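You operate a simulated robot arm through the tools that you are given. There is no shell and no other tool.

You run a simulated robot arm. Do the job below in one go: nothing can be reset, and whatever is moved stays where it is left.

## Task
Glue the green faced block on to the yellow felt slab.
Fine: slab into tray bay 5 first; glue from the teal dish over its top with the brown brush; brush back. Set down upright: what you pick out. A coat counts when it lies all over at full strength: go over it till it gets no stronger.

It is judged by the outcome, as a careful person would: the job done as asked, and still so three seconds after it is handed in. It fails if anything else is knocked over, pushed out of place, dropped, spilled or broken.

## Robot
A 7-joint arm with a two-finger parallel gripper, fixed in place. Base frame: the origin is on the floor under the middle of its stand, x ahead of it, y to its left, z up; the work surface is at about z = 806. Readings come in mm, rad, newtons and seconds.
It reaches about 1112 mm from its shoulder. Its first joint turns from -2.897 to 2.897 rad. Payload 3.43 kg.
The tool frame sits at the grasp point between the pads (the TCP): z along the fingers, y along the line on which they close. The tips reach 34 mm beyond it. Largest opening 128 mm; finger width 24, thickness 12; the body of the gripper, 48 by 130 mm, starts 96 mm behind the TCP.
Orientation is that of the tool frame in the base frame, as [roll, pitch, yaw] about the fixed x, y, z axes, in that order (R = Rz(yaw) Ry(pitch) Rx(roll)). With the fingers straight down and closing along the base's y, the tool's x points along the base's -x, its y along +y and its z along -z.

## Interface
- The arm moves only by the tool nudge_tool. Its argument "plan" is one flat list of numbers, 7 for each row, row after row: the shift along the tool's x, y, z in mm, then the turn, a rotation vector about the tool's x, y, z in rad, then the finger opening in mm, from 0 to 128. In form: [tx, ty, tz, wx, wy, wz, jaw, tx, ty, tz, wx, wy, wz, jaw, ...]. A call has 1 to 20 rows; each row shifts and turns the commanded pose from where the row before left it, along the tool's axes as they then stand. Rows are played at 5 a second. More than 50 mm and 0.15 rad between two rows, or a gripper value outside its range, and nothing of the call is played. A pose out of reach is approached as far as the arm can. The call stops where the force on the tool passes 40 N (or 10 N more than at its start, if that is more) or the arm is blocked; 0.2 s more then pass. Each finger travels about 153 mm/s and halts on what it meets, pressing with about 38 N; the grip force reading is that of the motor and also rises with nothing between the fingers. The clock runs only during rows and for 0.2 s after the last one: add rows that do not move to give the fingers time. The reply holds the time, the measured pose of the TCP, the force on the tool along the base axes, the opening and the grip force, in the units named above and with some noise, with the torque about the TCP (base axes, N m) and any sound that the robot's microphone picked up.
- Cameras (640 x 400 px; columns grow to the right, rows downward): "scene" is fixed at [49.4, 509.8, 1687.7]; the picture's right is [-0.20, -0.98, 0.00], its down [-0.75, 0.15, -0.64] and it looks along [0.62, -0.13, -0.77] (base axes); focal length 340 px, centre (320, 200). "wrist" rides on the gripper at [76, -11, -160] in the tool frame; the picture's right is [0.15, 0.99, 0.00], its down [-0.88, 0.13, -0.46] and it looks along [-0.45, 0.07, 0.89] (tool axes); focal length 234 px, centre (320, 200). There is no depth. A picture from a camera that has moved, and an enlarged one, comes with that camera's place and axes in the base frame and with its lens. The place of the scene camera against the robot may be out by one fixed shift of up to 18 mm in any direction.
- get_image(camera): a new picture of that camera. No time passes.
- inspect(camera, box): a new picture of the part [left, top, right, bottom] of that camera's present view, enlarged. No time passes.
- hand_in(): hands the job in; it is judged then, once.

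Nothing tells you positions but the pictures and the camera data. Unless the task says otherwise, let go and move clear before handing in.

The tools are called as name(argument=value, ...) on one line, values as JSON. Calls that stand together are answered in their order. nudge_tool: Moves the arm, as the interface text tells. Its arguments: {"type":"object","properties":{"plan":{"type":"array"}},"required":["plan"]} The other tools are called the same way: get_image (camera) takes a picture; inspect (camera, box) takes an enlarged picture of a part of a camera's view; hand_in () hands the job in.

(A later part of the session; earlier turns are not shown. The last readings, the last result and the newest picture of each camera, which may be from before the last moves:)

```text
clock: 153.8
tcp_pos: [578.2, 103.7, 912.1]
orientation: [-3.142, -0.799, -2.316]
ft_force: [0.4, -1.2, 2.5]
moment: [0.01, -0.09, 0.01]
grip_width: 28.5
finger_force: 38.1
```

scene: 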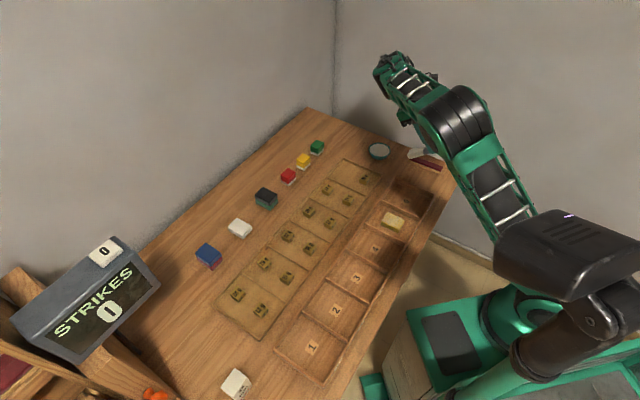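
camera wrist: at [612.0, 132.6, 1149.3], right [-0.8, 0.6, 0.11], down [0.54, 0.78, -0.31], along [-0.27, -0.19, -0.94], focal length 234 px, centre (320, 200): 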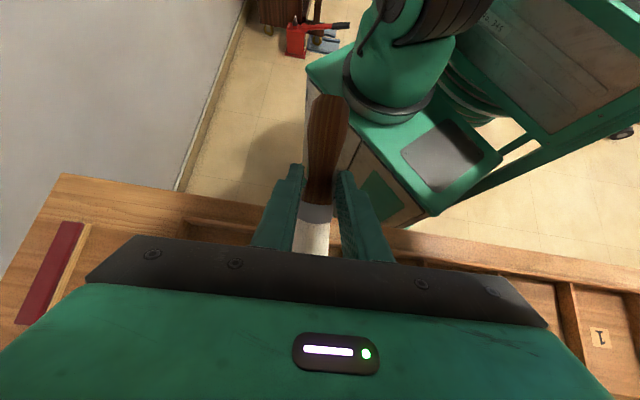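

Contact at 2.5 N. I'll pull this lane now.

nudge_tool(plan=[-0.2, 0, 0.2, 0, 0, 0, 10, 4.18, 0, 4.3, 0, 0, 0, 10, 4.18, 0, 4.3, 0, 0, 0, 10, 4.18, 0, 4.3, 0, 0, 0, 10, 4.18, 0, 4.3, 0, 0, 0, 10])

nudge_tool(plan=[4.18, 0, 4.3, 0, 0, 0, 10, 4.18, 0, 4.3, 0, 0, 0, 10, 4.18, 0, 4.3, 0, 0, 0, 10, 4.18, 0, 4.3, 0, 0, 0, 10])

inspect(camera="scene", box=[365, 185, 440, 240])

```text
clock: 155.0
tcp_pos: [562.1, 86.1, 912.6]
orientation: [3.14, -0.802, -2.316]
ft_force: [-0.6, -0.3, 0.7]
moment: [0.07, -0.05, 0.01]
grip_width: 28.8
finger_force: 38.2
```

```text
clock: 156.0
tcp_pos: [546.4, 68.3, 911.6]
orientation: [-3.142, -0.799, -2.315]
ft_force: [1.3, 1.5, 3.6]
moment: [0.21, -0.16, -0.04]
grip_width: 28.8
finger_force: 38.2
```

```text
7.27 times, centred on (402, 212) of scene
camera zoom: at [49.4, 509.8, 1687.7], right [-0.2, -0.98, 0.0], down [-0.75, 0.15, -0.64], along [0.62, -0.13, -0.77], focal length 2470 px, centre (-280, 109)
```

zoom: 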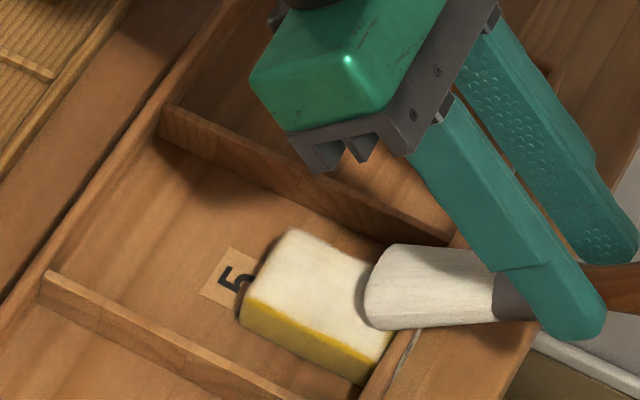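

I'll lift and compare the coat with the previous picture.

nudge_tool(plan=[7.2, 0, -7, 0, 0, 0, 10, 14.3, 0, -13.9, 0, 0, 0, 10, 14.3, 0, -13.9, 0, 0, 0, 10, 14.3, 0, -13.9, 0, 0, 0, 10, 0, 0, 0, 0, 0, 0, 10])

inspect(camera="scene", box=[390, 214, 410, 234])

inspect(camera="scene", box=[365, 165, 450, 240])

```text
clock: 157.2
tcp_pos: [545.8, 68.0, 981.2]
orientation: [3.139, -0.8, -2.314]
ft_force: [-0.1, 0.6, 0.1]
moment: [0.01, -0.01, -0.02]
grip_width: 28.8
finger_force: 38.0
```

```text
16.00 times, centred on (400, 224) of scene
camera zoom: at [49.4, 509.8, 1687.7], right [-0.2, -0.98, 0.0], down [-0.75, 0.15, -0.64], along [0.62, -0.13, -0.77], focal length 5434 px, centre (-960, -184)
```

zoom: 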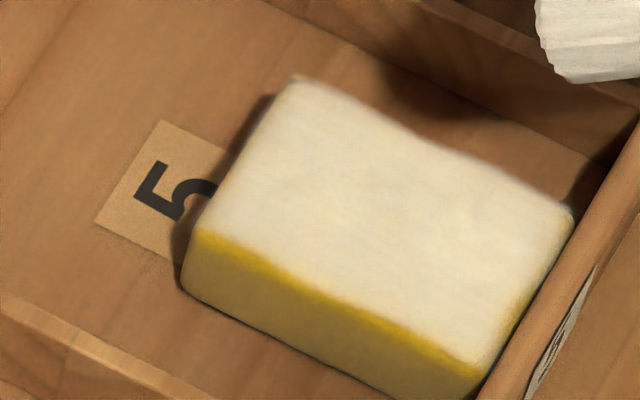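

```text
5.33 times, centred on (408, 202) of scene
camera zoom: at [49.4, 509.8, 1687.7], right [-0.2, -0.98, 0.0], down [-0.75, 0.15, -0.64], along [0.62, -0.13, -0.77], focal length 1811 px, centre (-147, 187)
```

zoom: 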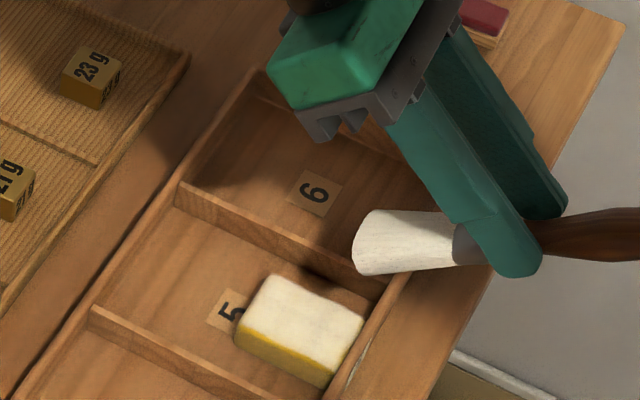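

The coat is unchanged by the second pass and even all over, so it is at full strength. Now the brush goes back; it has pitched about 0.22 rad in the grip, so I'll hold the tool at 0.22 rad to lay it flat, at its original 46.4°.

nudge_tool(plan=[0, 0, 0, 0, -0.145, 0, 10, 0, 0, 0, 0, -0.145, 0, 10, 0, 0, 0, 0, -0.145, 0, 10, 0, 0, 0, 0, -0.145, 0, 10, 0, 0, 0, 0, 0, 0.016, 10, -18.5, -34.9, -4.1, 0, 0, 0, 10, -18.5, -34.9, -4.1, 0, 0, 0, 10, -18.5, -34.9, -4.1, 0, 0, 0, 10, -18.5, -34.9, -4.1, 0, 0, 0, 10, -18.5, -34.9, -4.1, 0, 0, 0, 10, -18.5, -34.9, -4.1, 0, 0, 0, 10, 0, 0, 0, 0, 0, 0, 10, 0, 0, 0, 0, 0, 0, 10])

inspect(camera="scene", box=[395, 122, 455, 166])

get_image(camera="wrist")

```text
clock: 160.0
tcp_pos: [775.4, 6.6, 982.0]
orientation: [-3.136, -0.219, -2.332]
ft_force: [0.2, -0.1, -0.2]
moment: [-0.01, 0.01, 0.02]
grip_width: 28.6
finger_force: 38.4
```

```text
9.09 times, centred on (425, 144) of scene
camera zoom: at [49.4, 509.8, 1687.7], right [-0.2, -0.98, 0.0], down [-0.75, 0.15, -0.64], along [0.62, -0.13, -0.77], focal length 3087 px, centre (-634, 709)
```

zoom: 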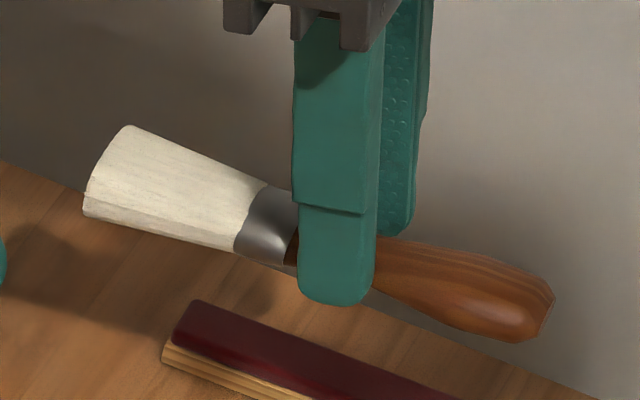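

```text
taken
camera wrist: at [755.6, -29.3, 1154.8], right [-0.81, 0.58, 0.03], down [0.57, 0.78, 0.25], along [0.12, 0.22, -0.97], focal length 234 px, centre (320, 200)
```

wrist: 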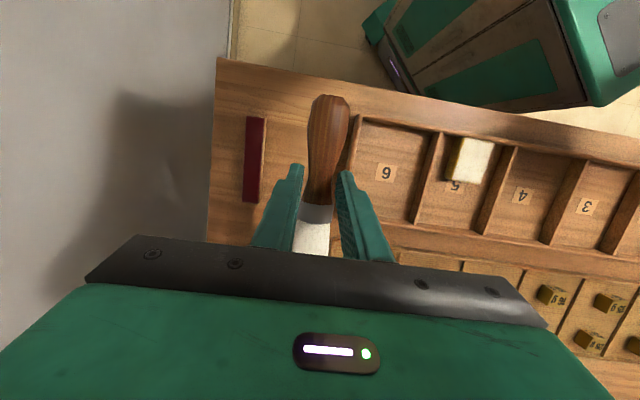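

The brush now looks about 0.08 rad too tip-down, so I'll take some tilt back and descend.

nudge_tool(plan=[1.7, 0, 0, 0, -0.075, 0, 10, -5.5, 0, 37.6, 0, 0, 0, 10, -5.5, 0, 37.6, 0, 0, 0, 10, -5.5, 0, 37.6, 0, 0, 0, 10, 0, 0, 0, 0, 0, 0, 10, 0, 0, 0, 0, 0, 0, 10])

inspect(camera="scene", box=[385, 145, 445, 189])

get_image(camera="wrist")

```text
clock: 161.4
tcp_pos: [775.2, 4.9, 869.0]
orientation: [-3.137, -0.146, -2.33]
ft_force: [-0.2, 0.3, -0.7]
moment: [0.02, 0.03, -0.02]
grip_width: 29.0
finger_force: 38.0
```

```text
9.09 times, centred on (415, 167) of scene
camera zoom: at [49.4, 509.8, 1687.7], right [-0.2, -0.98, 0.0], down [-0.75, 0.15, -0.64], along [0.62, -0.13, -0.77], focal length 3087 px, centre (-544, 500)
```

zoom: 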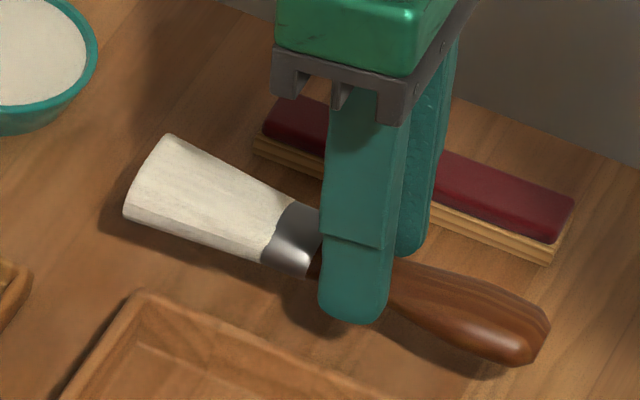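

```text
taken
camera wrist: at [745.2, -39.9, 1038.1], right [-0.82, 0.58, 0.02], down [0.55, 0.77, 0.32], along [0.17, 0.27, -0.95], focal length 234 px, centre (320, 200)
```

wrist: 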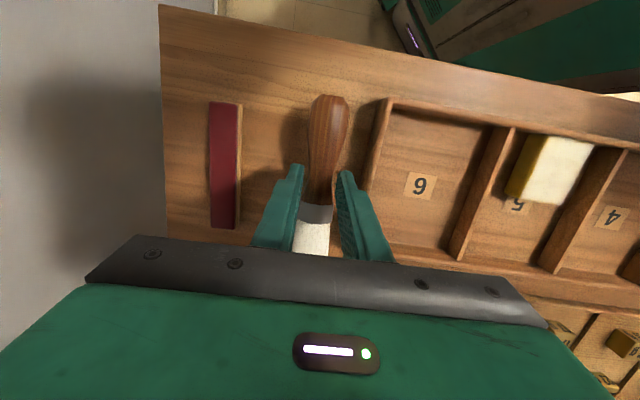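

The brush is level now. I'll lower it towards the bench and compare with the original picture.

nudge_tool(plan=[-2.2, 0, 14.8, 0, 0, 0, 10, -1, 0, 6.9, 0, 0, 0, 10, 0, 0, 0, 0, 0, 0, 10])

inspect(camera="scene", box=[390, 158, 440, 195])

```text
clock: 162.2
tcp_pos: [775.3, 5.3, 846.9]
orientation: [-3.139, -0.144, -2.331]
ft_force: [-0.6, 0.0, -0.7]
moment: [-0.02, 0.01, 0.0]
grip_width: 28.7
finger_force: 38.0
```

```text
10.81 times, centred on (415, 176) of scene
camera zoom: at [49.4, 509.8, 1687.7], right [-0.2, -0.98, 0.0], down [-0.75, 0.15, -0.64], along [0.62, -0.13, -0.77], focal length 3671 px, centre (-707, 454)
```

zoom: 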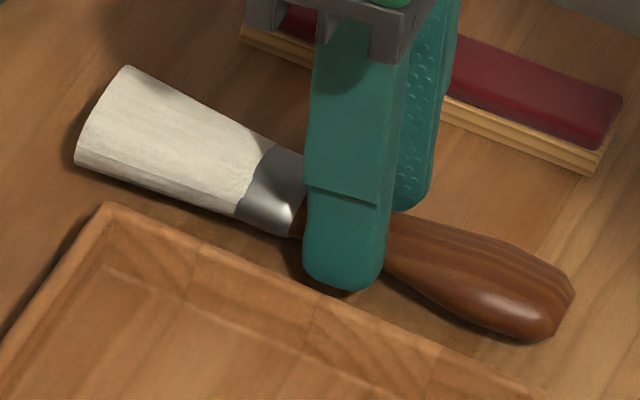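

nudge_tool(plan=[-0.3, 0, 2, 0, 0, 0, 10, 0, 0, 0, 0, 0, 0, 10])

nudge_tool(plan=[-0.15, 0, 1, 0, 0, 0, 10, 0, 0, 0, 0, 0, 0, 10])

inspect(camera="scene", box=[390, 158, 440, 195])

```text
clock: 162.8
tcp_pos: [775.5, 5.6, 845.0]
orientation: [-3.138, -0.145, -2.334]
ft_force: [-0.4, 0.4, -0.9]
moment: [0.04, -0.01, 0.01]
grip_width: 28.7
finger_force: 38.2
```

```text
clock: 163.4
tcp_pos: [775.6, 5.3, 844.2]
orientation: [-3.138, -0.143, -2.335]
ft_force: [0.0, 0.6, -0.6]
moment: [-0.05, -0.02, 0.0]
grip_width: 28.8
finger_force: 38.1
```

```text
10.81 times, centred on (415, 176) of scene
camera zoom: at [49.4, 509.8, 1687.7], right [-0.2, -0.98, 0.0], down [-0.75, 0.15, -0.64], along [0.62, -0.13, -0.77], focal length 3671 px, centre (-707, 454)
```

zoom: 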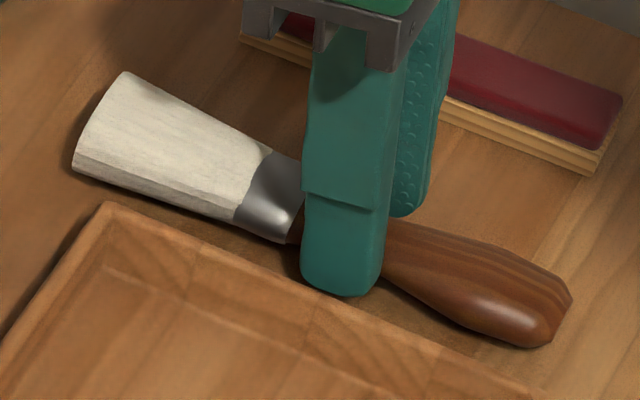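

nudge_tool(plan=[-0.15, 0, 1, 0, 0, 0, 10, 0, 0, 0, 0, 0, 0, 10])

nudge_tool(plan=[-0.15, 0, 1, 0, 0, 0, 10, 0, 0, 0, 0, 0, 0, 10])

```text
clock: 164.0
tcp_pos: [775.8, 4.4, 841.9]
orientation: [-3.137, -0.144, -2.332]
ft_force: [0.0, 0.3, -1.0]
moment: [-0.02, 0.03, -0.01]
grip_width: 28.6
finger_force: 37.7
```

```text
clock: 164.6
tcp_pos: [776.1, 3.7, 840.7]
orientation: [-3.138, -0.145, -2.332]
ft_force: [1.0, 0.3, -0.3]
moment: [-0.01, -0.01, -0.01]
grip_width: 28.9
finger_force: 38.0
```

nudge_tool(plan=[-0.12, 0, 0.8, 0, 0, 0, 10, 0, 0, 0, 0, 0, 0, 10])

inspect(camera="scene", box=[390, 158, 440, 195])

```text
clock: 165.2
tcp_pos: [775.0, 4.4, 840.8]
orientation: [-3.138, -0.145, -2.333]
ft_force: [0.9, 0.2, -0.4]
moment: [-0.02, 0.03, 0.02]
grip_width: 29.0
finger_force: 37.9
```

```text
10.81 times, centred on (415, 176) of scene
camera zoom: at [49.4, 509.8, 1687.7], right [-0.2, -0.98, 0.0], down [-0.75, 0.15, -0.64], along [0.62, -0.13, -0.77], focal length 3671 px, centre (-707, 454)
```

zoom: 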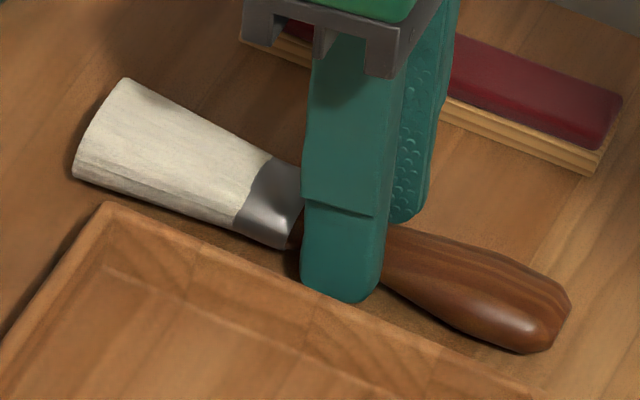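

That matches the original picture. I'll release and rise.

nudge_tool(plan=[0, 0, 0, 0, 0, 0, 36, 0, 0, 0, 0, 0, 0, 45, 0, 0, 0, 0, 0, 0, 45, 1.45, 0, -9.9, 0, 0, 0, 45, 4.3, 0, -29.7, 0, 0, 0, 45, 5.8, 0, -39.6, 0, 0, 0, 45, 0, 0, 0, 0, -0.145, 0, 45, 0, 0, -40, 0, 0, 0, 45, 0, 0, -30, 0, 0, 0, 60, 0, 0, 0, 0, 0, 0, 60])

inspect(camera="scene", box=[390, 158, 440, 195])

get_image(camera="wrist")

get_image(camera="scene")

```text
clock: 167.4
tcp_pos: [774.0, 4.0, 990.6]
orientation: [-3.139, 0.001, -2.332]
ft_force: [-0.6, -0.5, 0.0]
moment: [0.0, 0.0, -0.01]
grip_width: 59.8
finger_force: 0.2
```

```text
10.81 times, centred on (415, 176) of scene
camera zoom: at [49.4, 509.8, 1687.7], right [-0.2, -0.98, 0.0], down [-0.75, 0.15, -0.64], along [0.62, -0.13, -0.77], focal length 3671 px, centre (-707, 454)
```

zoom: 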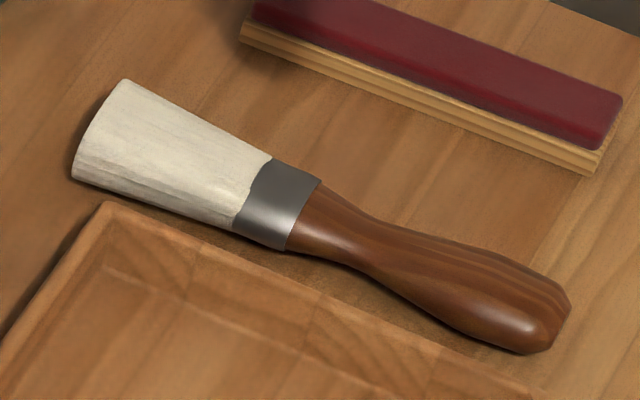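

```text
taken
camera wrist: at [729.5, -57.8, 1151.3], right [-0.82, 0.58, 0.0], down [0.51, 0.73, 0.46], along [0.26, 0.37, -0.89], focal length 234 px, centre (320, 200)
```

wrist: 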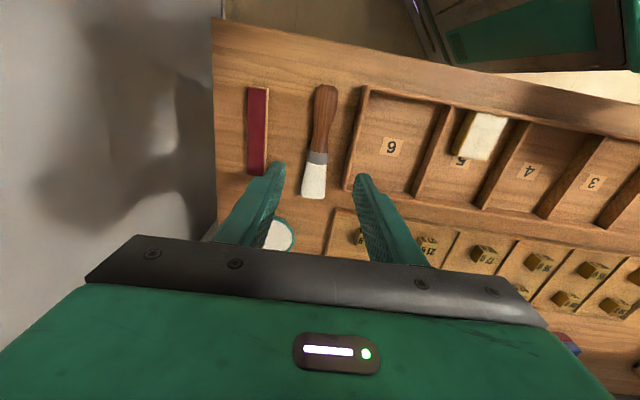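

```text
taken
```

scene: 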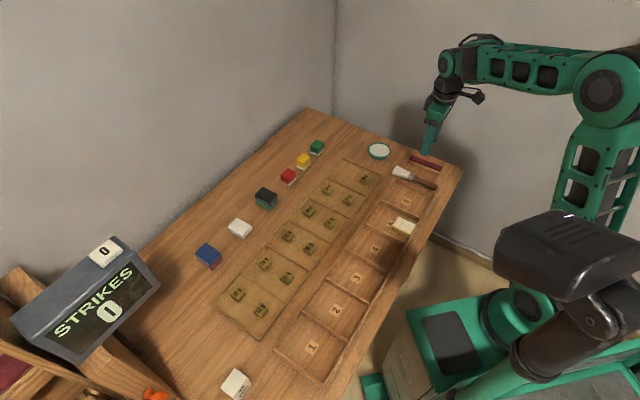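

The brush is back precisely in its place. I'll go over the slab to check the coat from above.

nudge_tool(plan=[6.1, 36.8, 5, 0, 0, 0, 60, 6.1, 36.8, 5, 0, 0, 0, 60, 6.1, 36.8, 5, 0, 0, 0, 60, 6.1, 36.8, 5, 0, 0, 0, 60, 6.1, 36.8, 5, 0, 0, 0, 70, 6.1, 36.8, 5, 0, 0, 0, 80, 0, 0, 0, 0, 0, 0, 80, 0, 0, 0, 0, 0, 0, 80])

inspect(camera="wrist", box=[260, 70, 380, 190])

inspect(camera="wrist", box=[290, 100, 350, 160])

inspect(camera="scene", box=[390, 214, 410, 234])

```text
clock: 169.2
tcp_pos: [589.0, 131.3, 960.7]
orientation: [-3.137, 0.001, -2.331]
ft_force: [0.0, -0.7, 0.1]
moment: [-0.02, 0.0, 0.0]
grip_width: 80.2
finger_force: 0.1
```

```text
3.33 times, centred on (320, 130) of wrist
camera zoom: at [544.1, 69.1, 1120.1], right [-0.82, 0.58, 0.0], down [0.51, 0.73, 0.46], along [0.26, 0.37, -0.89], focal length 781 px, centre (320, 433)
```

zoom: 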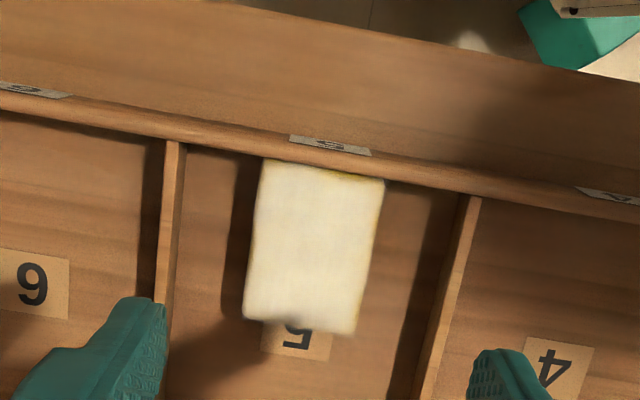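

```text
6.67 times, centred on (320, 130) of wrist
camera zoom: at [544.1, 69.1, 1120.1], right [-0.82, 0.58, 0.0], down [0.51, 0.73, 0.46], along [0.26, 0.37, -0.89], focal length 1561 px, centre (320, 667)
```

zoom: 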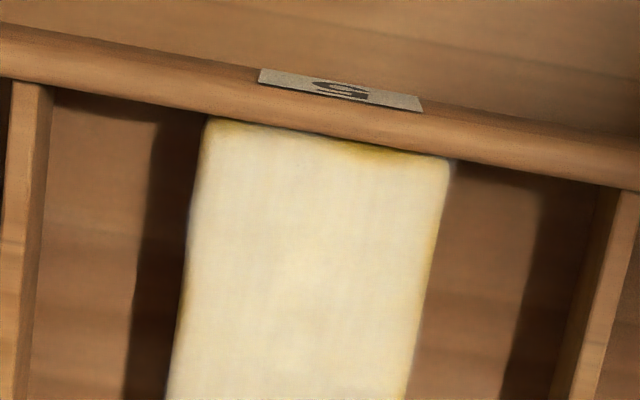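

```text
16.00 times, centred on (400, 224) of scene
camera zoom: at [49.4, 509.8, 1687.7], right [-0.2, -0.98, 0.0], down [-0.75, 0.15, -0.64], along [0.62, -0.13, -0.77], focal length 5434 px, centre (-960, -184)
```

zoom: 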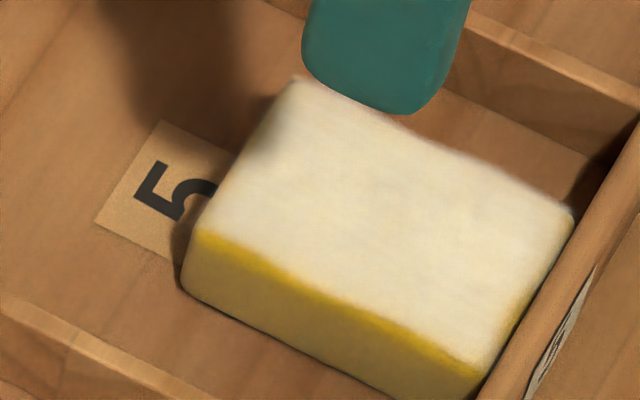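

From above there is a thin yellowish strip at the near edge beside the wall. I'll look at that more closely.

inspect(camera="wrist", box=[298, 114, 340, 130])

inspect(camera="wrist", box=[290, 130, 345, 175])

inspect(camera="scene", box=[398, 218, 412, 234])

```text
15.24 times, centred on (319, 122) of wrist
camera zoom: at [544.1, 69.1, 1120.1], right [-0.82, 0.58, 0.0], down [0.51, 0.73, 0.46], along [0.26, 0.37, -0.89], focal length 3568 px, centre (335, 1389)
```

zoom: 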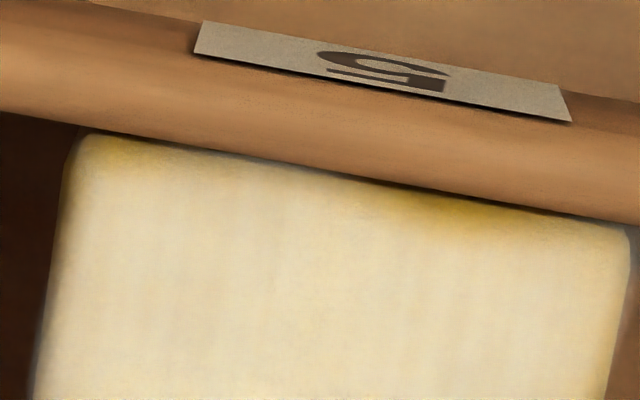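

```text
8.89 times, centred on (318, 152) of wrist
camera zoom: at [544.1, 69.1, 1120.1], right [-0.82, 0.58, 0.0], down [0.51, 0.73, 0.46], along [0.26, 0.37, -0.89], focal length 2082 px, centre (342, 622)
```

zoom: 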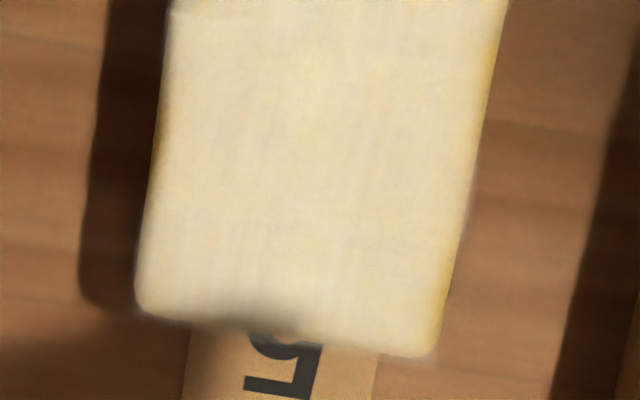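

```text
16.00 times, centred on (405, 226) of scene
camera zoom: at [49.4, 509.8, 1687.7], right [-0.2, -0.98, 0.0], down [-0.75, 0.15, -0.64], along [0.62, -0.13, -0.77], focal length 5434 px, centre (-1040, -216)
```

zoom: 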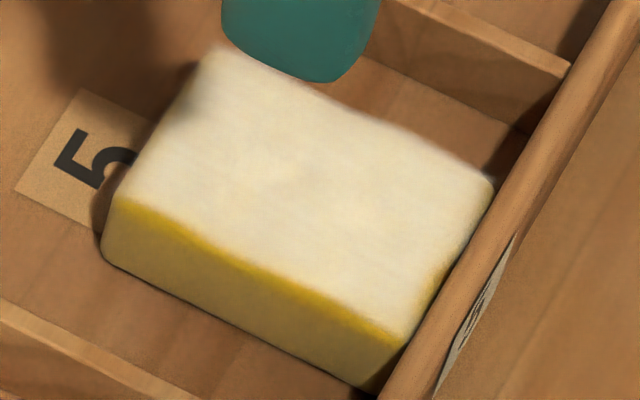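

The coat is thin along the near edge, where the wall kept the bristles off. I'll shift the slab by its sides to the far side of bay 5 so I can brush that edge properly.

nudge_tool(plan=[1.0, -1.8, 35, 0, 0, 0, 70, 0, 0, 40, 0, 0, 0, 66, 0, 0, 28, 0, 0, 0, 66, 0, 0, 7, 0, 0, 0, 66, 0, 0, 0, 0, 0, 0, 66])

get_image(camera="wrist")

inspect(camera="scene", box=[370, 190, 430, 240])

```text
clock: 170.4
tcp_pos: [590.5, 128.7, 849.5]
orientation: [-3.138, 0.0, -2.331]
ft_force: [-0.7, 0.6, -0.1]
moment: [0.0, -0.01, 0.0]
grip_width: 65.9
finger_force: 0.2
```

```text
taken
camera wrist: at [545.2, 66.5, 1010.1], right [-0.82, 0.58, 0.0], down [0.51, 0.73, 0.46], along [0.26, 0.37, -0.89], focal length 234 px, centre (320, 200)
```

wrist: 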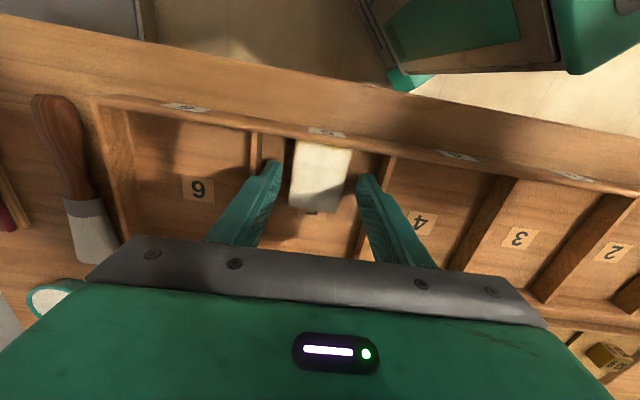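

```text
8.00 times, centred on (400, 215) of scene
camera zoom: at [49.4, 509.8, 1687.7], right [-0.2, -0.98, 0.0], down [-0.75, 0.15, -0.64], along [0.62, -0.13, -0.77], focal length 2717 px, centre (-320, 80)
```

zoom: 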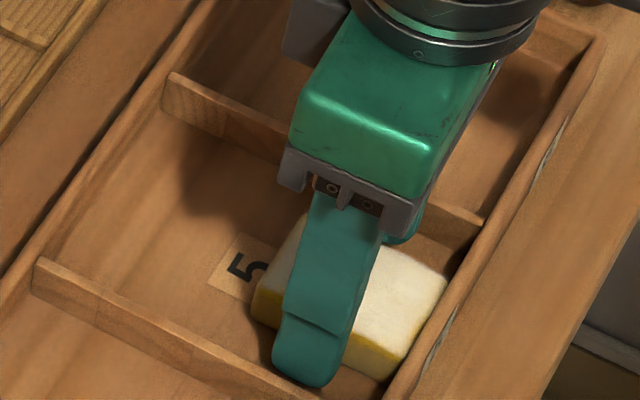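

nudge_tool(plan=[0, 0, 0, 0, 0, 0, 54, 0, 0, 0, 0, 0, 0, 44, 0, 0, 0, 0, 0, 0, 34, 0, 0, 0, 0, 0, 0, 30, 0, 0, -5, 0, 0, 0, 30, -20, 0, 0, 0, 0, 0, 30, -20, 0, 0, 0, 0, 0, 30, -18, 0, 0, 0, 0, 0, 30, 0, 0, 0, 0, 0, 0, 30])

get_image(camera="wrist")

inspect(camera="scene", box=[360, 185, 420, 235])

```text
clock: 172.4
tcp_pos: [629.2, 169.8, 854.6]
orientation: [-3.138, 0.001, -2.33]
ft_force: [-0.2, -0.1, -0.8]
moment: [-0.01, 0.0, 0.0]
grip_width: 44.3
finger_force: 38.3
```

```text
taken
camera wrist: at [585.1, 108.4, 1014.7], right [-0.82, 0.58, 0.0], down [0.51, 0.73, 0.46], along [0.26, 0.37, -0.89], focal length 234 px, centre (320, 200)
```

wrist: 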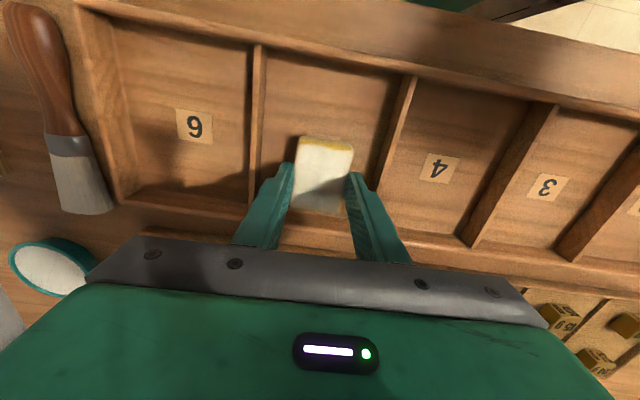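

```text
8.00 times, centred on (390, 210) of scene
camera zoom: at [49.4, 509.8, 1687.7], right [-0.2, -0.98, 0.0], down [-0.75, 0.15, -0.64], along [0.62, -0.13, -0.77], focal length 2717 px, centre (-240, 120)
```

zoom: 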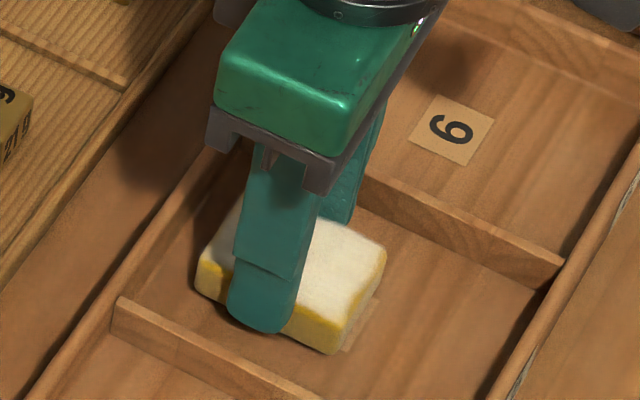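

nudge_tool(plan=[0, 0, 4, 0, 0, 0, 30, 0, 0, 0, 0, 0, 0, 30])

nudge_tool(plan=[0, 0, 0.8, 0, 0, 0, 30, 0, 0, 0, 0, 0, 0, 30])

```text
clock: 173.0
tcp_pos: [630.2, 171.6, 851.1]
orientation: [-3.138, 0.0, -2.331]
ft_force: [-0.4, 0.3, 0.1]
moment: [0.0, -0.02, -0.03]
grip_width: 44.7
finger_force: 38.1
```

```text
clock: 173.6
tcp_pos: [630.9, 170.9, 850.3]
orientation: [-3.138, 0.001, -2.332]
ft_force: [0.6, 0.6, 5.4]
moment: [0.03, 0.1, -0.01]
grip_width: 44.5
finger_force: 37.9
```

Contact. I'll release, rise, and inspect the near edge from above.

nudge_tool(plan=[0, 0, 0, 0, 0, 0, 52, 0, 0, 0, 0, 0, 0, 62, 0, 0, 0, 0, 0, 0, 62, 0, 0, -10, 0, 0, 0, 62, 0, 0, -40, 0, 0, 0, 62, 0, 0, -40, 0, 0, 0, 62, 0, 0, -20, 0, 0, 0, 62, 0, 0, 0, 0, 0, 0, 62])

inspect(camera="wrist", box=[260, 70, 380, 190])

inspect(camera="wrist", box=[290, 110, 350, 170])

inspect(camera="scene", box=[375, 200, 405, 228])

```text
clock: 175.4
tcp_pos: [629.0, 170.4, 959.8]
orientation: [-3.137, 0.001, -2.332]
ft_force: [-0.1, 0.6, -1.2]
moment: [-0.04, -0.01, 0.01]
grip_width: 62.1
finger_force: 0.1
```

```text
3.33 times, centred on (320, 130) of wrist
camera zoom: at [584.1, 108.3, 1120.5], right [-0.82, 0.58, 0.0], down [0.51, 0.73, 0.46], along [0.26, 0.37, -0.89], focal length 781 px, centre (320, 433)
```

zoom: 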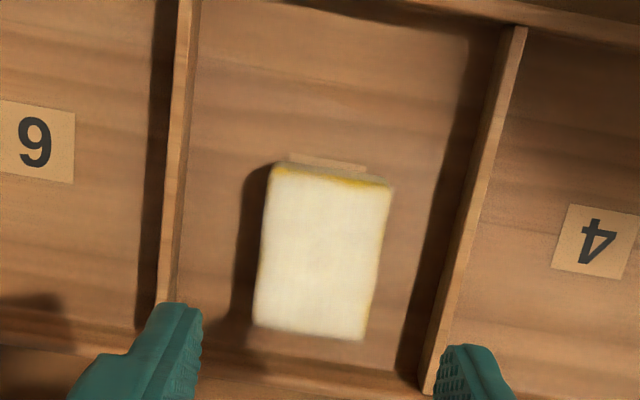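

```text
6.67 times, centred on (320, 140) of wrist
camera zoom: at [584.1, 108.3, 1120.5], right [-0.82, 0.58, 0.0], down [0.51, 0.73, 0.46], along [0.26, 0.37, -0.89], focal length 1561 px, centre (320, 600)
```

zoom: 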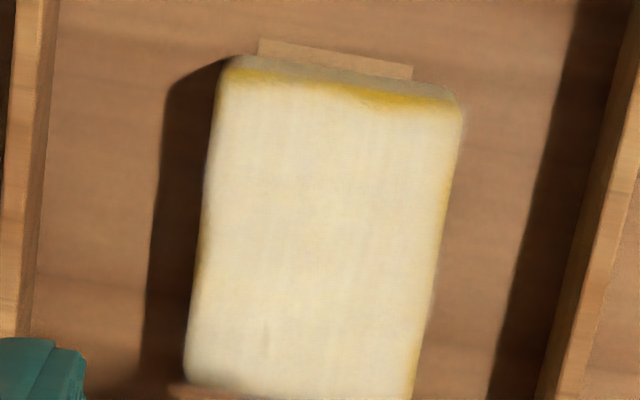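

```text
14.29 times, centred on (390, 214) of scene
camera zoom: at [49.4, 509.8, 1687.7], right [-0.2, -0.98, 0.0], down [-0.75, 0.15, -0.64], along [0.62, -0.13, -0.77], focal length 4851 px, centre (-680, 0)
```

zoom: 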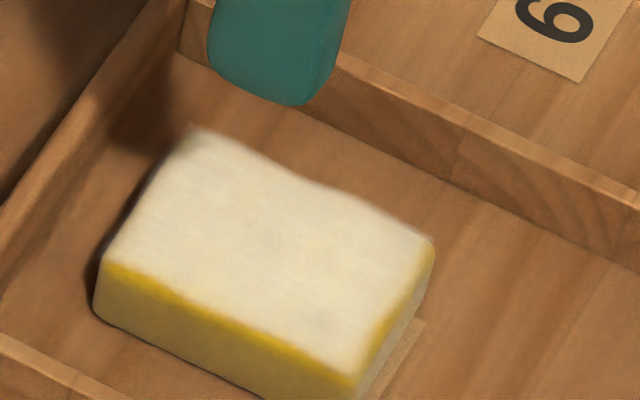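

The near edge coat fades a little too far in on one half, so I'll do one more careful brush pass there. Back to the brush.

nudge_tool(plan=[4.6, -43.9, 2, 0, 0, 0, 60, 4.6, -43.9, 2, 0, 0, 0, 56, 4.6, -43.9, 2, 0, 0, 0, 50, 4.6, -43.9, 2, 0, 0, 0, 46, 4.6, -43.9, 2, 0, 0, 0, 46, 0, 0, 0, 0, 0, 0, 46, 0, 0, 0, 0, 0, 0, 46])

inspect(camera="wrist", box=[260, 90, 380, 240])

```text
clock: 177.0
tcp_pos: [771.7, 3.3, 950.5]
orientation: [-3.139, 0.002, -2.33]
ft_force: [0.0, 0.3, -0.2]
moment: [0.03, 0.03, 0.0]
grip_width: 45.8
finger_force: 0.1
```

```text
2.67 times, centred on (320, 165) of wrist
camera zoom: at [727.5, -59.4, 1110.3], right [-0.82, 0.58, 0.0], down [0.51, 0.73, 0.46], along [0.26, 0.37, -0.89], focal length 624 px, centre (320, 293)
```

zoom: 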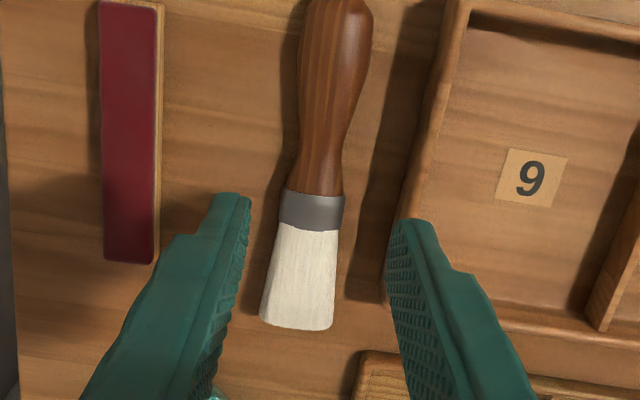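

nudge_tool(plan=[-0.7, 1.6, 20, 0, 0, -0.014, 46, 0, 0, 35, 0, 0, 0, 46, 0, 0, 30, 0, 0, 0, 46, 0, 0, 17, 0, 0, 0, 46, 0, 0, 5, 0, 0, 0, 46, 0, 0, 0, 0, 0, 0, 46])

inspect(camera="wrist", box=[260, 100, 380, 240])

inspect(camera="scene", box=[390, 158, 440, 195])

```text
clock: 178.4
tcp_pos: [772.1, 5.0, 844.4]
orientation: [-3.138, 0.001, -2.318]
ft_force: [-0.4, -0.6, -0.4]
moment: [-0.02, -0.01, 0.0]
grip_width: 46.0
finger_force: 0.1
```

```text
2.86 times, centred on (320, 170) of wrist
camera zoom: at [728.2, -58.9, 1003.1], right [-0.83, 0.56, 0.0], down [0.5, 0.74, 0.46], along [0.26, 0.37, -0.89], focal length 669 px, centre (320, 286)
```

zoom: 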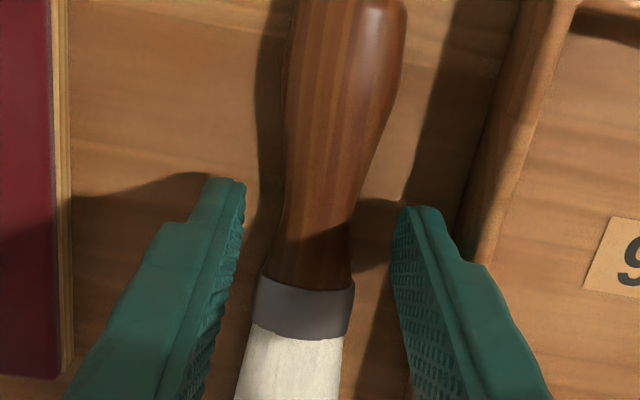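

```text
10.81 times, centred on (415, 176) of scene
camera zoom: at [49.4, 509.8, 1687.7], right [-0.2, -0.98, 0.0], down [-0.75, 0.15, -0.64], along [0.62, -0.13, -0.77], focal length 3671 px, centre (-707, 454)
```

zoom: 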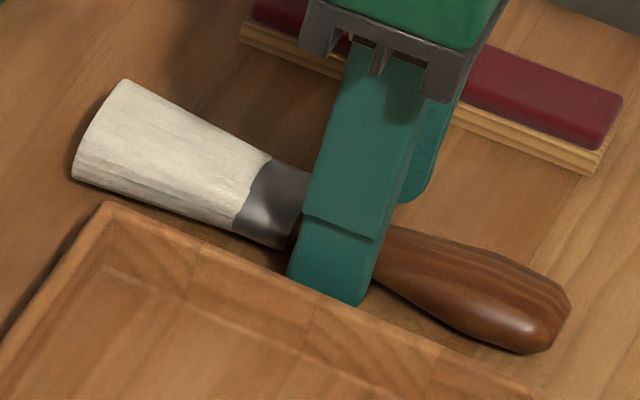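

nudge_tool(plan=[0, 0, 1, 0, 0, 0, 46, 0, 0, 0, 0, 0, 0, 34, 0, 0, 0, 0, 0, 0, 24, 0, 0, 0, 0, 0, 0, 14, 0, 0, 0, 0, 0, 0, 10, 0, 0, -5, 0, 0, 0, 10, 0, 0, -25, 0, 0, 0, 10, 0, 0, -40, 0, 0, 0, 10, 0, 0, -40, 0, 0, 0, 10, 0, 0, -40, 0, 0, 0, 10, 0, 0, 0, 0, 0.14, 0, 10, 0, 0, 0, 0, 0.14, 0, 10, 0, 0, 0, 0, 0.14, 0, 10, 0, 0, 0, 0, 0.14, 0, 10, 0, 0, 0, 0, 0.14, 0, 10, 0, 0, 0, 0, 0, 0, 10])

get_image(camera="wrist")

```text
clock: 181.8
tcp_pos: [772.9, 4.0, 993.4]
orientation: [-3.14, -0.7, -2.32]
ft_force: [0.3, 0.0, -0.2]
moment: [-0.04, -0.01, 0.02]
grip_width: 28.9
finger_force: 38.1
```

```text
taken
camera wrist: at [810.6, 30.0, 1163.9], right [-0.8, 0.59, 0.09], down [0.56, 0.8, -0.22], along [-0.2, -0.12, -0.97], focal length 234 px, centre (320, 200)
```

wrist: 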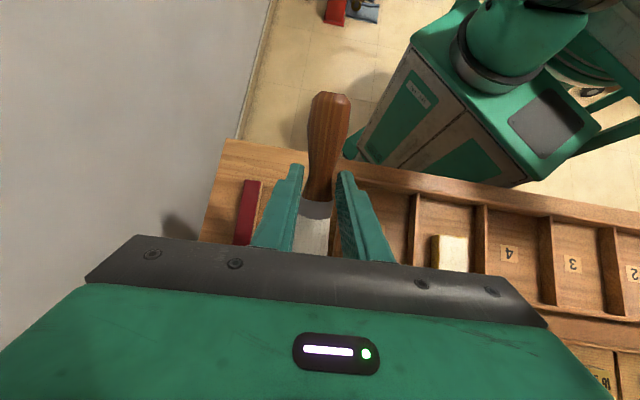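

Held well. I'll dip again as before.

nudge_tool(plan=[-27.9, -13.9, -12.9, 0, 0, 0, 10, -27.9, -13.9, -12.9, 0, 0, 0, 10, -27.9, -13.9, -12.9, 0, 0, 0, 10, -27.9, -13.9, -12.9, 0, 0, 0, 10, 0, 0, 0, 0, 0, 0, 10, -12.9, 0, 15.3, 0, 0, 0, 10, -12.9, 0, 15.3, 0, 0, 0, 10, -2.6, 0, 3.1, 0, 0, 0, 10, 0, 0, 0, 0, 0, 0, 10])

inspect(camera="scene", box=[350, 120, 420, 170])

```text
clock: 183.8
tcp_pos: [894.0, 53.6, 917.4]
orientation: [3.141, -0.7, -2.318]
ft_force: [-0.6, 1.3, -0.5]
moment: [-0.04, 0.03, 0.01]
grip_width: 29.1
finger_force: 38.1
```

```text
8.00 times, centred on (385, 145) of scene
camera zoom: at [49.4, 509.8, 1687.7], right [-0.2, -0.98, 0.0], down [-0.75, 0.15, -0.64], along [0.62, -0.13, -0.77], focal length 2717 px, centre (-200, 640)
```

zoom: 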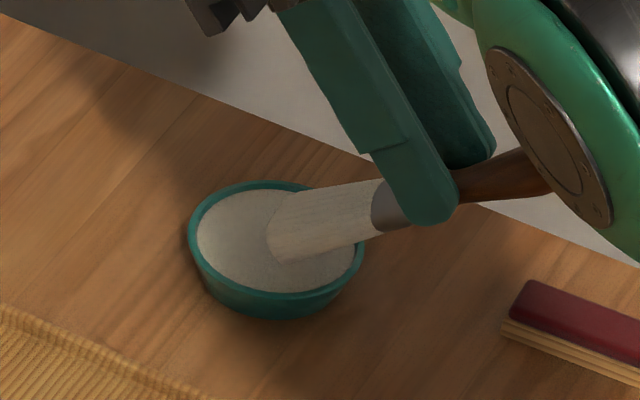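

nudge_tool(plan=[-1.3, 0, 1.53, 0, 0, 0, 10, -1.3, 0, 1.53, 0, 0, 0, 10, 0, 0, 0, 0, 0, 0, 10])

nudge_tool(plan=[-1.0, 0, 1.15, 0, 0, 0, 10, 0, 0, 0, 0, 0, 0, 10])

inspect(camera="scene", box=[350, 120, 420, 170])

```text
clock: 184.6
tcp_pos: [895.7, 54.0, 914.0]
orientation: [-3.141, -0.701, -2.32]
ft_force: [-0.7, -0.5, 0.1]
moment: [0.02, 0.04, -0.03]
grip_width: 28.8
finger_force: 38.1
```

```text
clock: 185.2
tcp_pos: [895.5, 53.3, 911.9]
orientation: [-3.138, -0.699, -2.321]
ft_force: [0.9, 0.3, -0.1]
moment: [0.01, 0.03, 0.01]
grip_width: 28.9
finger_force: 38.2
```

```text
8.00 times, centred on (385, 145) of scene
camera zoom: at [49.4, 509.8, 1687.7], right [-0.2, -0.98, 0.0], down [-0.75, 0.15, -0.64], along [0.62, -0.13, -0.77], focal length 2717 px, centre (-200, 640)
```

zoom: 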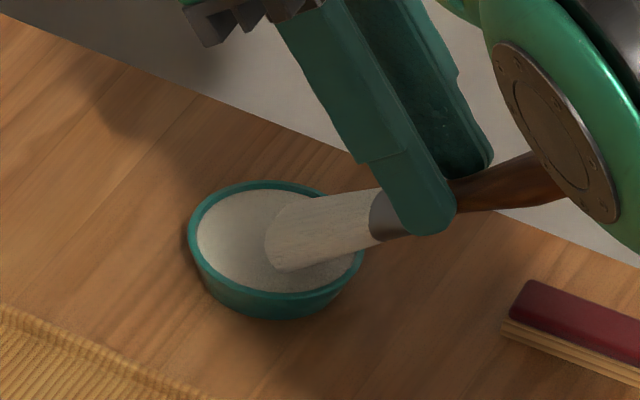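

Loaded. I'll lift out and carry the brush to the slab's near edge.

nudge_tool(plan=[6.4, 0, -7.6, 0, 0, 0, 10, 16, 0, -19, 0, 0, 0, 10, 16, 0, -19, 0, 0, 0, 10, 15.35, 35.45, 16.2, 0, 0, 0, 10, 15.35, 35.45, 16.2, 0, 0, 0, 10, 15.35, 35.45, 16.2, 0, 0, 0, 10, 15.35, 35.45, 16.2, 0, 0, 0, 10, 15.35, 35.45, 16.2, 0, 0, 0, 10, 15.35, 35.45, 16.2, 0, 0, 0, 10, 15.35, 35.45, 16.2, 0, 0, 0, 10, 15.35, 35.45, 16.2, 0, 0, 0, 10, 0, 0, 0, 0, 0, 0, 10, 0, 0, 0, 0, 0, 0, 10])

inspect(camera="scene", box=[360, 180, 435, 235])

```text
clock: 188.0
tcp_pos: [566.2, 117.8, 949.8]
orientation: [-3.139, -0.7, -2.319]
ft_force: [0.2, 0.8, -0.4]
moment: [0.03, -0.04, 0.01]
grip_width: 29.1
finger_force: 37.9
```

```text
7.27 times, centred on (398, 208) of scene
camera zoom: at [49.4, 509.8, 1687.7], right [-0.2, -0.98, 0.0], down [-0.75, 0.15, -0.64], along [0.62, -0.13, -0.77], focal length 2470 px, centre (-244, 146)
```

zoom: 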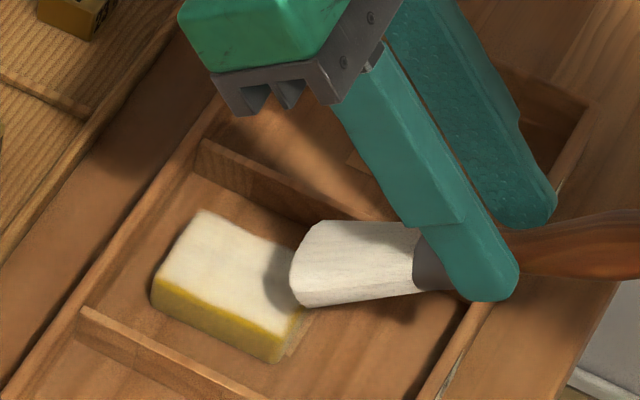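

nudge_tool(plan=[-12.9, 0, 15.3, 0, 0, 0, 10, -3.9, 0, 4.6, 0, 0, 0, 10, 0, 0, 0, 0, 0, 0, 10])

inspect(camera="scene", box=[360, 180, 435, 235])

```text
clock: 188.8
tcp_pos: [566.2, 117.3, 923.8]
orientation: [-3.137, -0.7, -2.32]
ft_force: [-0.3, 0.0, -0.4]
moment: [0.01, 0.0, 0.0]
grip_width: 28.6
finger_force: 38.0
```

```text
7.27 times, centred on (398, 208) of scene
camera zoom: at [49.4, 509.8, 1687.7], right [-0.2, -0.98, 0.0], down [-0.75, 0.15, -0.64], along [0.62, -0.13, -0.77], focal length 2470 px, centre (-244, 146)
```

zoom: 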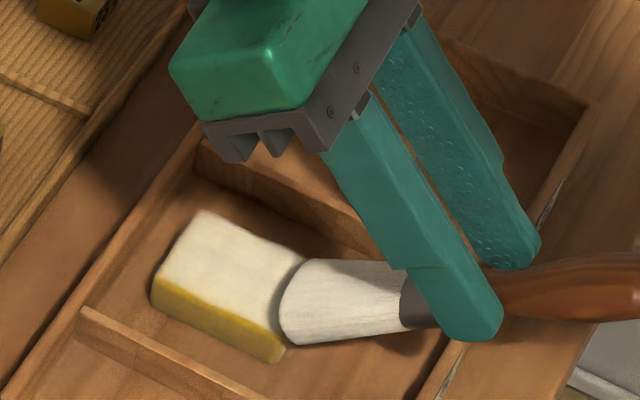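

The tip is about 8 mm short of the near edge, so I'll move forward 10 mm and then lower to contact.

nudge_tool(plan=[-7.65, 0, -6.44, 0, 0, 0, 10, -2.6, 0, 3.06, 0, 0, 0, 10, 0, 0, 0, 0, 0, 0, 10])

inspect(camera="scene", box=[360, 180, 435, 235])

```text
clock: 189.6
tcp_pos: [573.4, 125.1, 918.5]
orientation: [-3.138, -0.699, -2.32]
ft_force: [-0.4, -0.1, -0.6]
moment: [0.02, -0.04, 0.0]
grip_width: 28.6
finger_force: 37.6
```

```text
7.27 times, centred on (398, 208) of scene
camera zoom: at [49.4, 509.8, 1687.7], right [-0.2, -0.98, 0.0], down [-0.75, 0.15, -0.64], along [0.62, -0.13, -0.77], focal length 2470 px, centre (-244, 146)
```

zoom: 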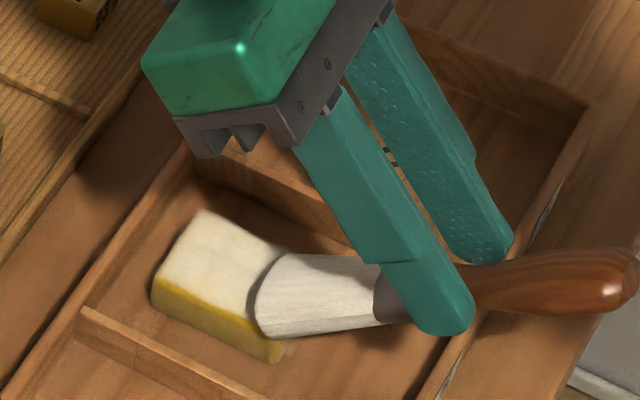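

nudge_tool(plan=[-0.97, 0, 1.15, 0, 0, 0, 10, 0, 0, 0, 0, 0, 0, 10])

nudge_tool(plan=[-0.5, 0, 0.6, 0, 0, 0, 10, 0, 0, 0, 0, 0, 0, 10])

```text
clock: 190.2
tcp_pos: [572.1, 124.5, 917.3]
orientation: [-3.138, -0.7, -2.321]
ft_force: [1.2, -0.6, 3.4]
moment: [0.07, -0.16, -0.01]
grip_width: 28.7
finger_force: 38.0
```

```text
clock: 190.8
tcp_pos: [572.6, 124.0, 917.2]
orientation: [-3.139, -0.7, -2.32]
ft_force: [0.5, -1.6, 11.4]
moment: [0.34, -0.42, -0.01]
grip_width: 28.9
finger_force: 37.9
```

Contact at 11 N near the edge. I'll ease off slightly and work it back and forth a few millimetres.

nudge_tool(plan=[0.2, 0, -0.25, 0, 0, 0, 10, -2.3, 0, -1.93, 0, 0, 0, 10, -2.3, 0, -1.93, 0, 0, 0, 10, 2.3, 0, 1.93, 0, 0, 0, 10, 2.3, 0, 1.93, 0, 0, 0, 10, 2.3, 0, 1.93, 0, 0, 0, 10])

inspect(camera="scene", box=[360, 180, 435, 235])

```text
clock: 192.2
tcp_pos: [570.4, 122.1, 917.3]
orientation: [-3.138, -0.701, -2.319]
ft_force: [-0.4, -0.7, -0.4]
moment: [0.02, 0.02, -0.02]
grip_width: 28.8
finger_force: 37.7
```

```text
7.27 times, centred on (398, 208) of scene
camera zoom: at [49.4, 509.8, 1687.7], right [-0.2, -0.98, 0.0], down [-0.75, 0.15, -0.64], along [0.62, -0.13, -0.77], focal length 2470 px, centre (-244, 146)
```

zoom: 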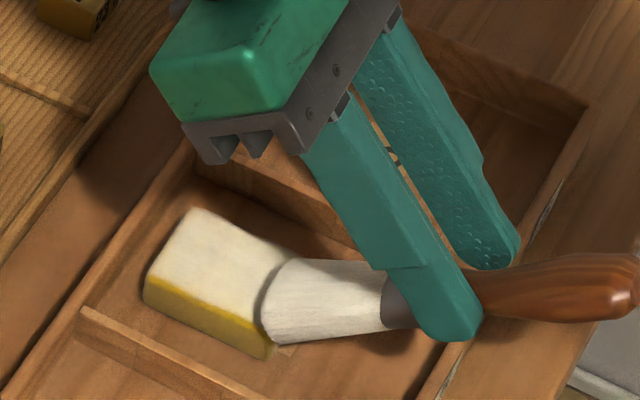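

nudge_tool(plan=[-2.3, 0, -1.93, 0, 0, 0, 10, -0.5, 0, 0.6, 0, 0, 0, 10, 0, 0, 0, 0, 0, 0, 10])

nudge_tool(plan=[-0.4, 0, 0.45, 0, 0, 0, 10, 0, 0, 0, 0, 0, 0, 10])

```text
clock: 193.0
tcp_pos: [573.8, 125.1, 916.8]
orientation: [-3.139, -0.699, -2.322]
ft_force: [0.4, 0.4, -0.3]
moment: [-0.01, -0.01, -0.01]
grip_width: 28.7
finger_force: 37.9
```

```text
clock: 193.6
tcp_pos: [572.0, 124.6, 916.0]
orientation: [-3.139, -0.701, -2.319]
ft_force: [-0.3, -0.1, -0.9]
moment: [0.03, -0.03, -0.02]
grip_width: 28.9
finger_force: 37.7
```

nudge_tool(plan=[-0.4, 0, 0.45, 0, 0, 0, 10, 0, 0, 0, 0, 0, 0, 10])

nudge_tool(plan=[-0.4, 0, 0.45, 0, 0, 0, 10, 0, 0, 0, 0, 0, 0, 10])

inspect(camera="scene", box=[360, 180, 435, 235])

```text
clock: 194.2
tcp_pos: [572.1, 124.5, 915.6]
orientation: [-3.138, -0.7, -2.321]
ft_force: [-0.3, -0.7, -0.1]
moment: [0.0, -0.01, 0.0]
grip_width: 28.8
finger_force: 38.6
```

```text
clock: 194.8
tcp_pos: [573.0, 125.0, 914.2]
orientation: [-3.138, -0.7, -2.322]
ft_force: [-0.4, -1.1, 1.1]
moment: [-0.04, -0.07, -0.05]
grip_width: 29.1
finger_force: 38.0
```

```text
7.27 times, centred on (398, 208) of scene
camera zoom: at [49.4, 509.8, 1687.7], right [-0.2, -0.98, 0.0], down [-0.75, 0.15, -0.64], along [0.62, -0.13, -0.77], focal length 2470 px, centre (-244, 146)
```

zoom: 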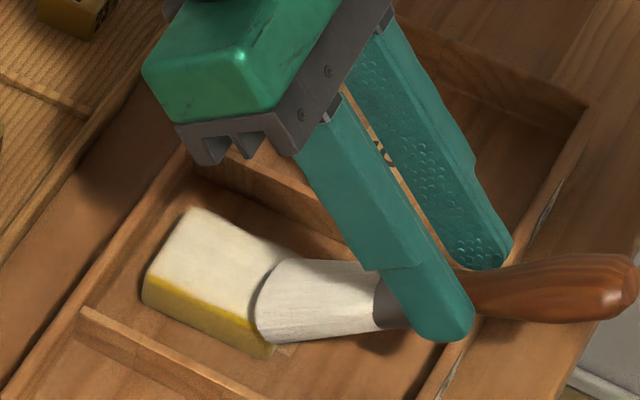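

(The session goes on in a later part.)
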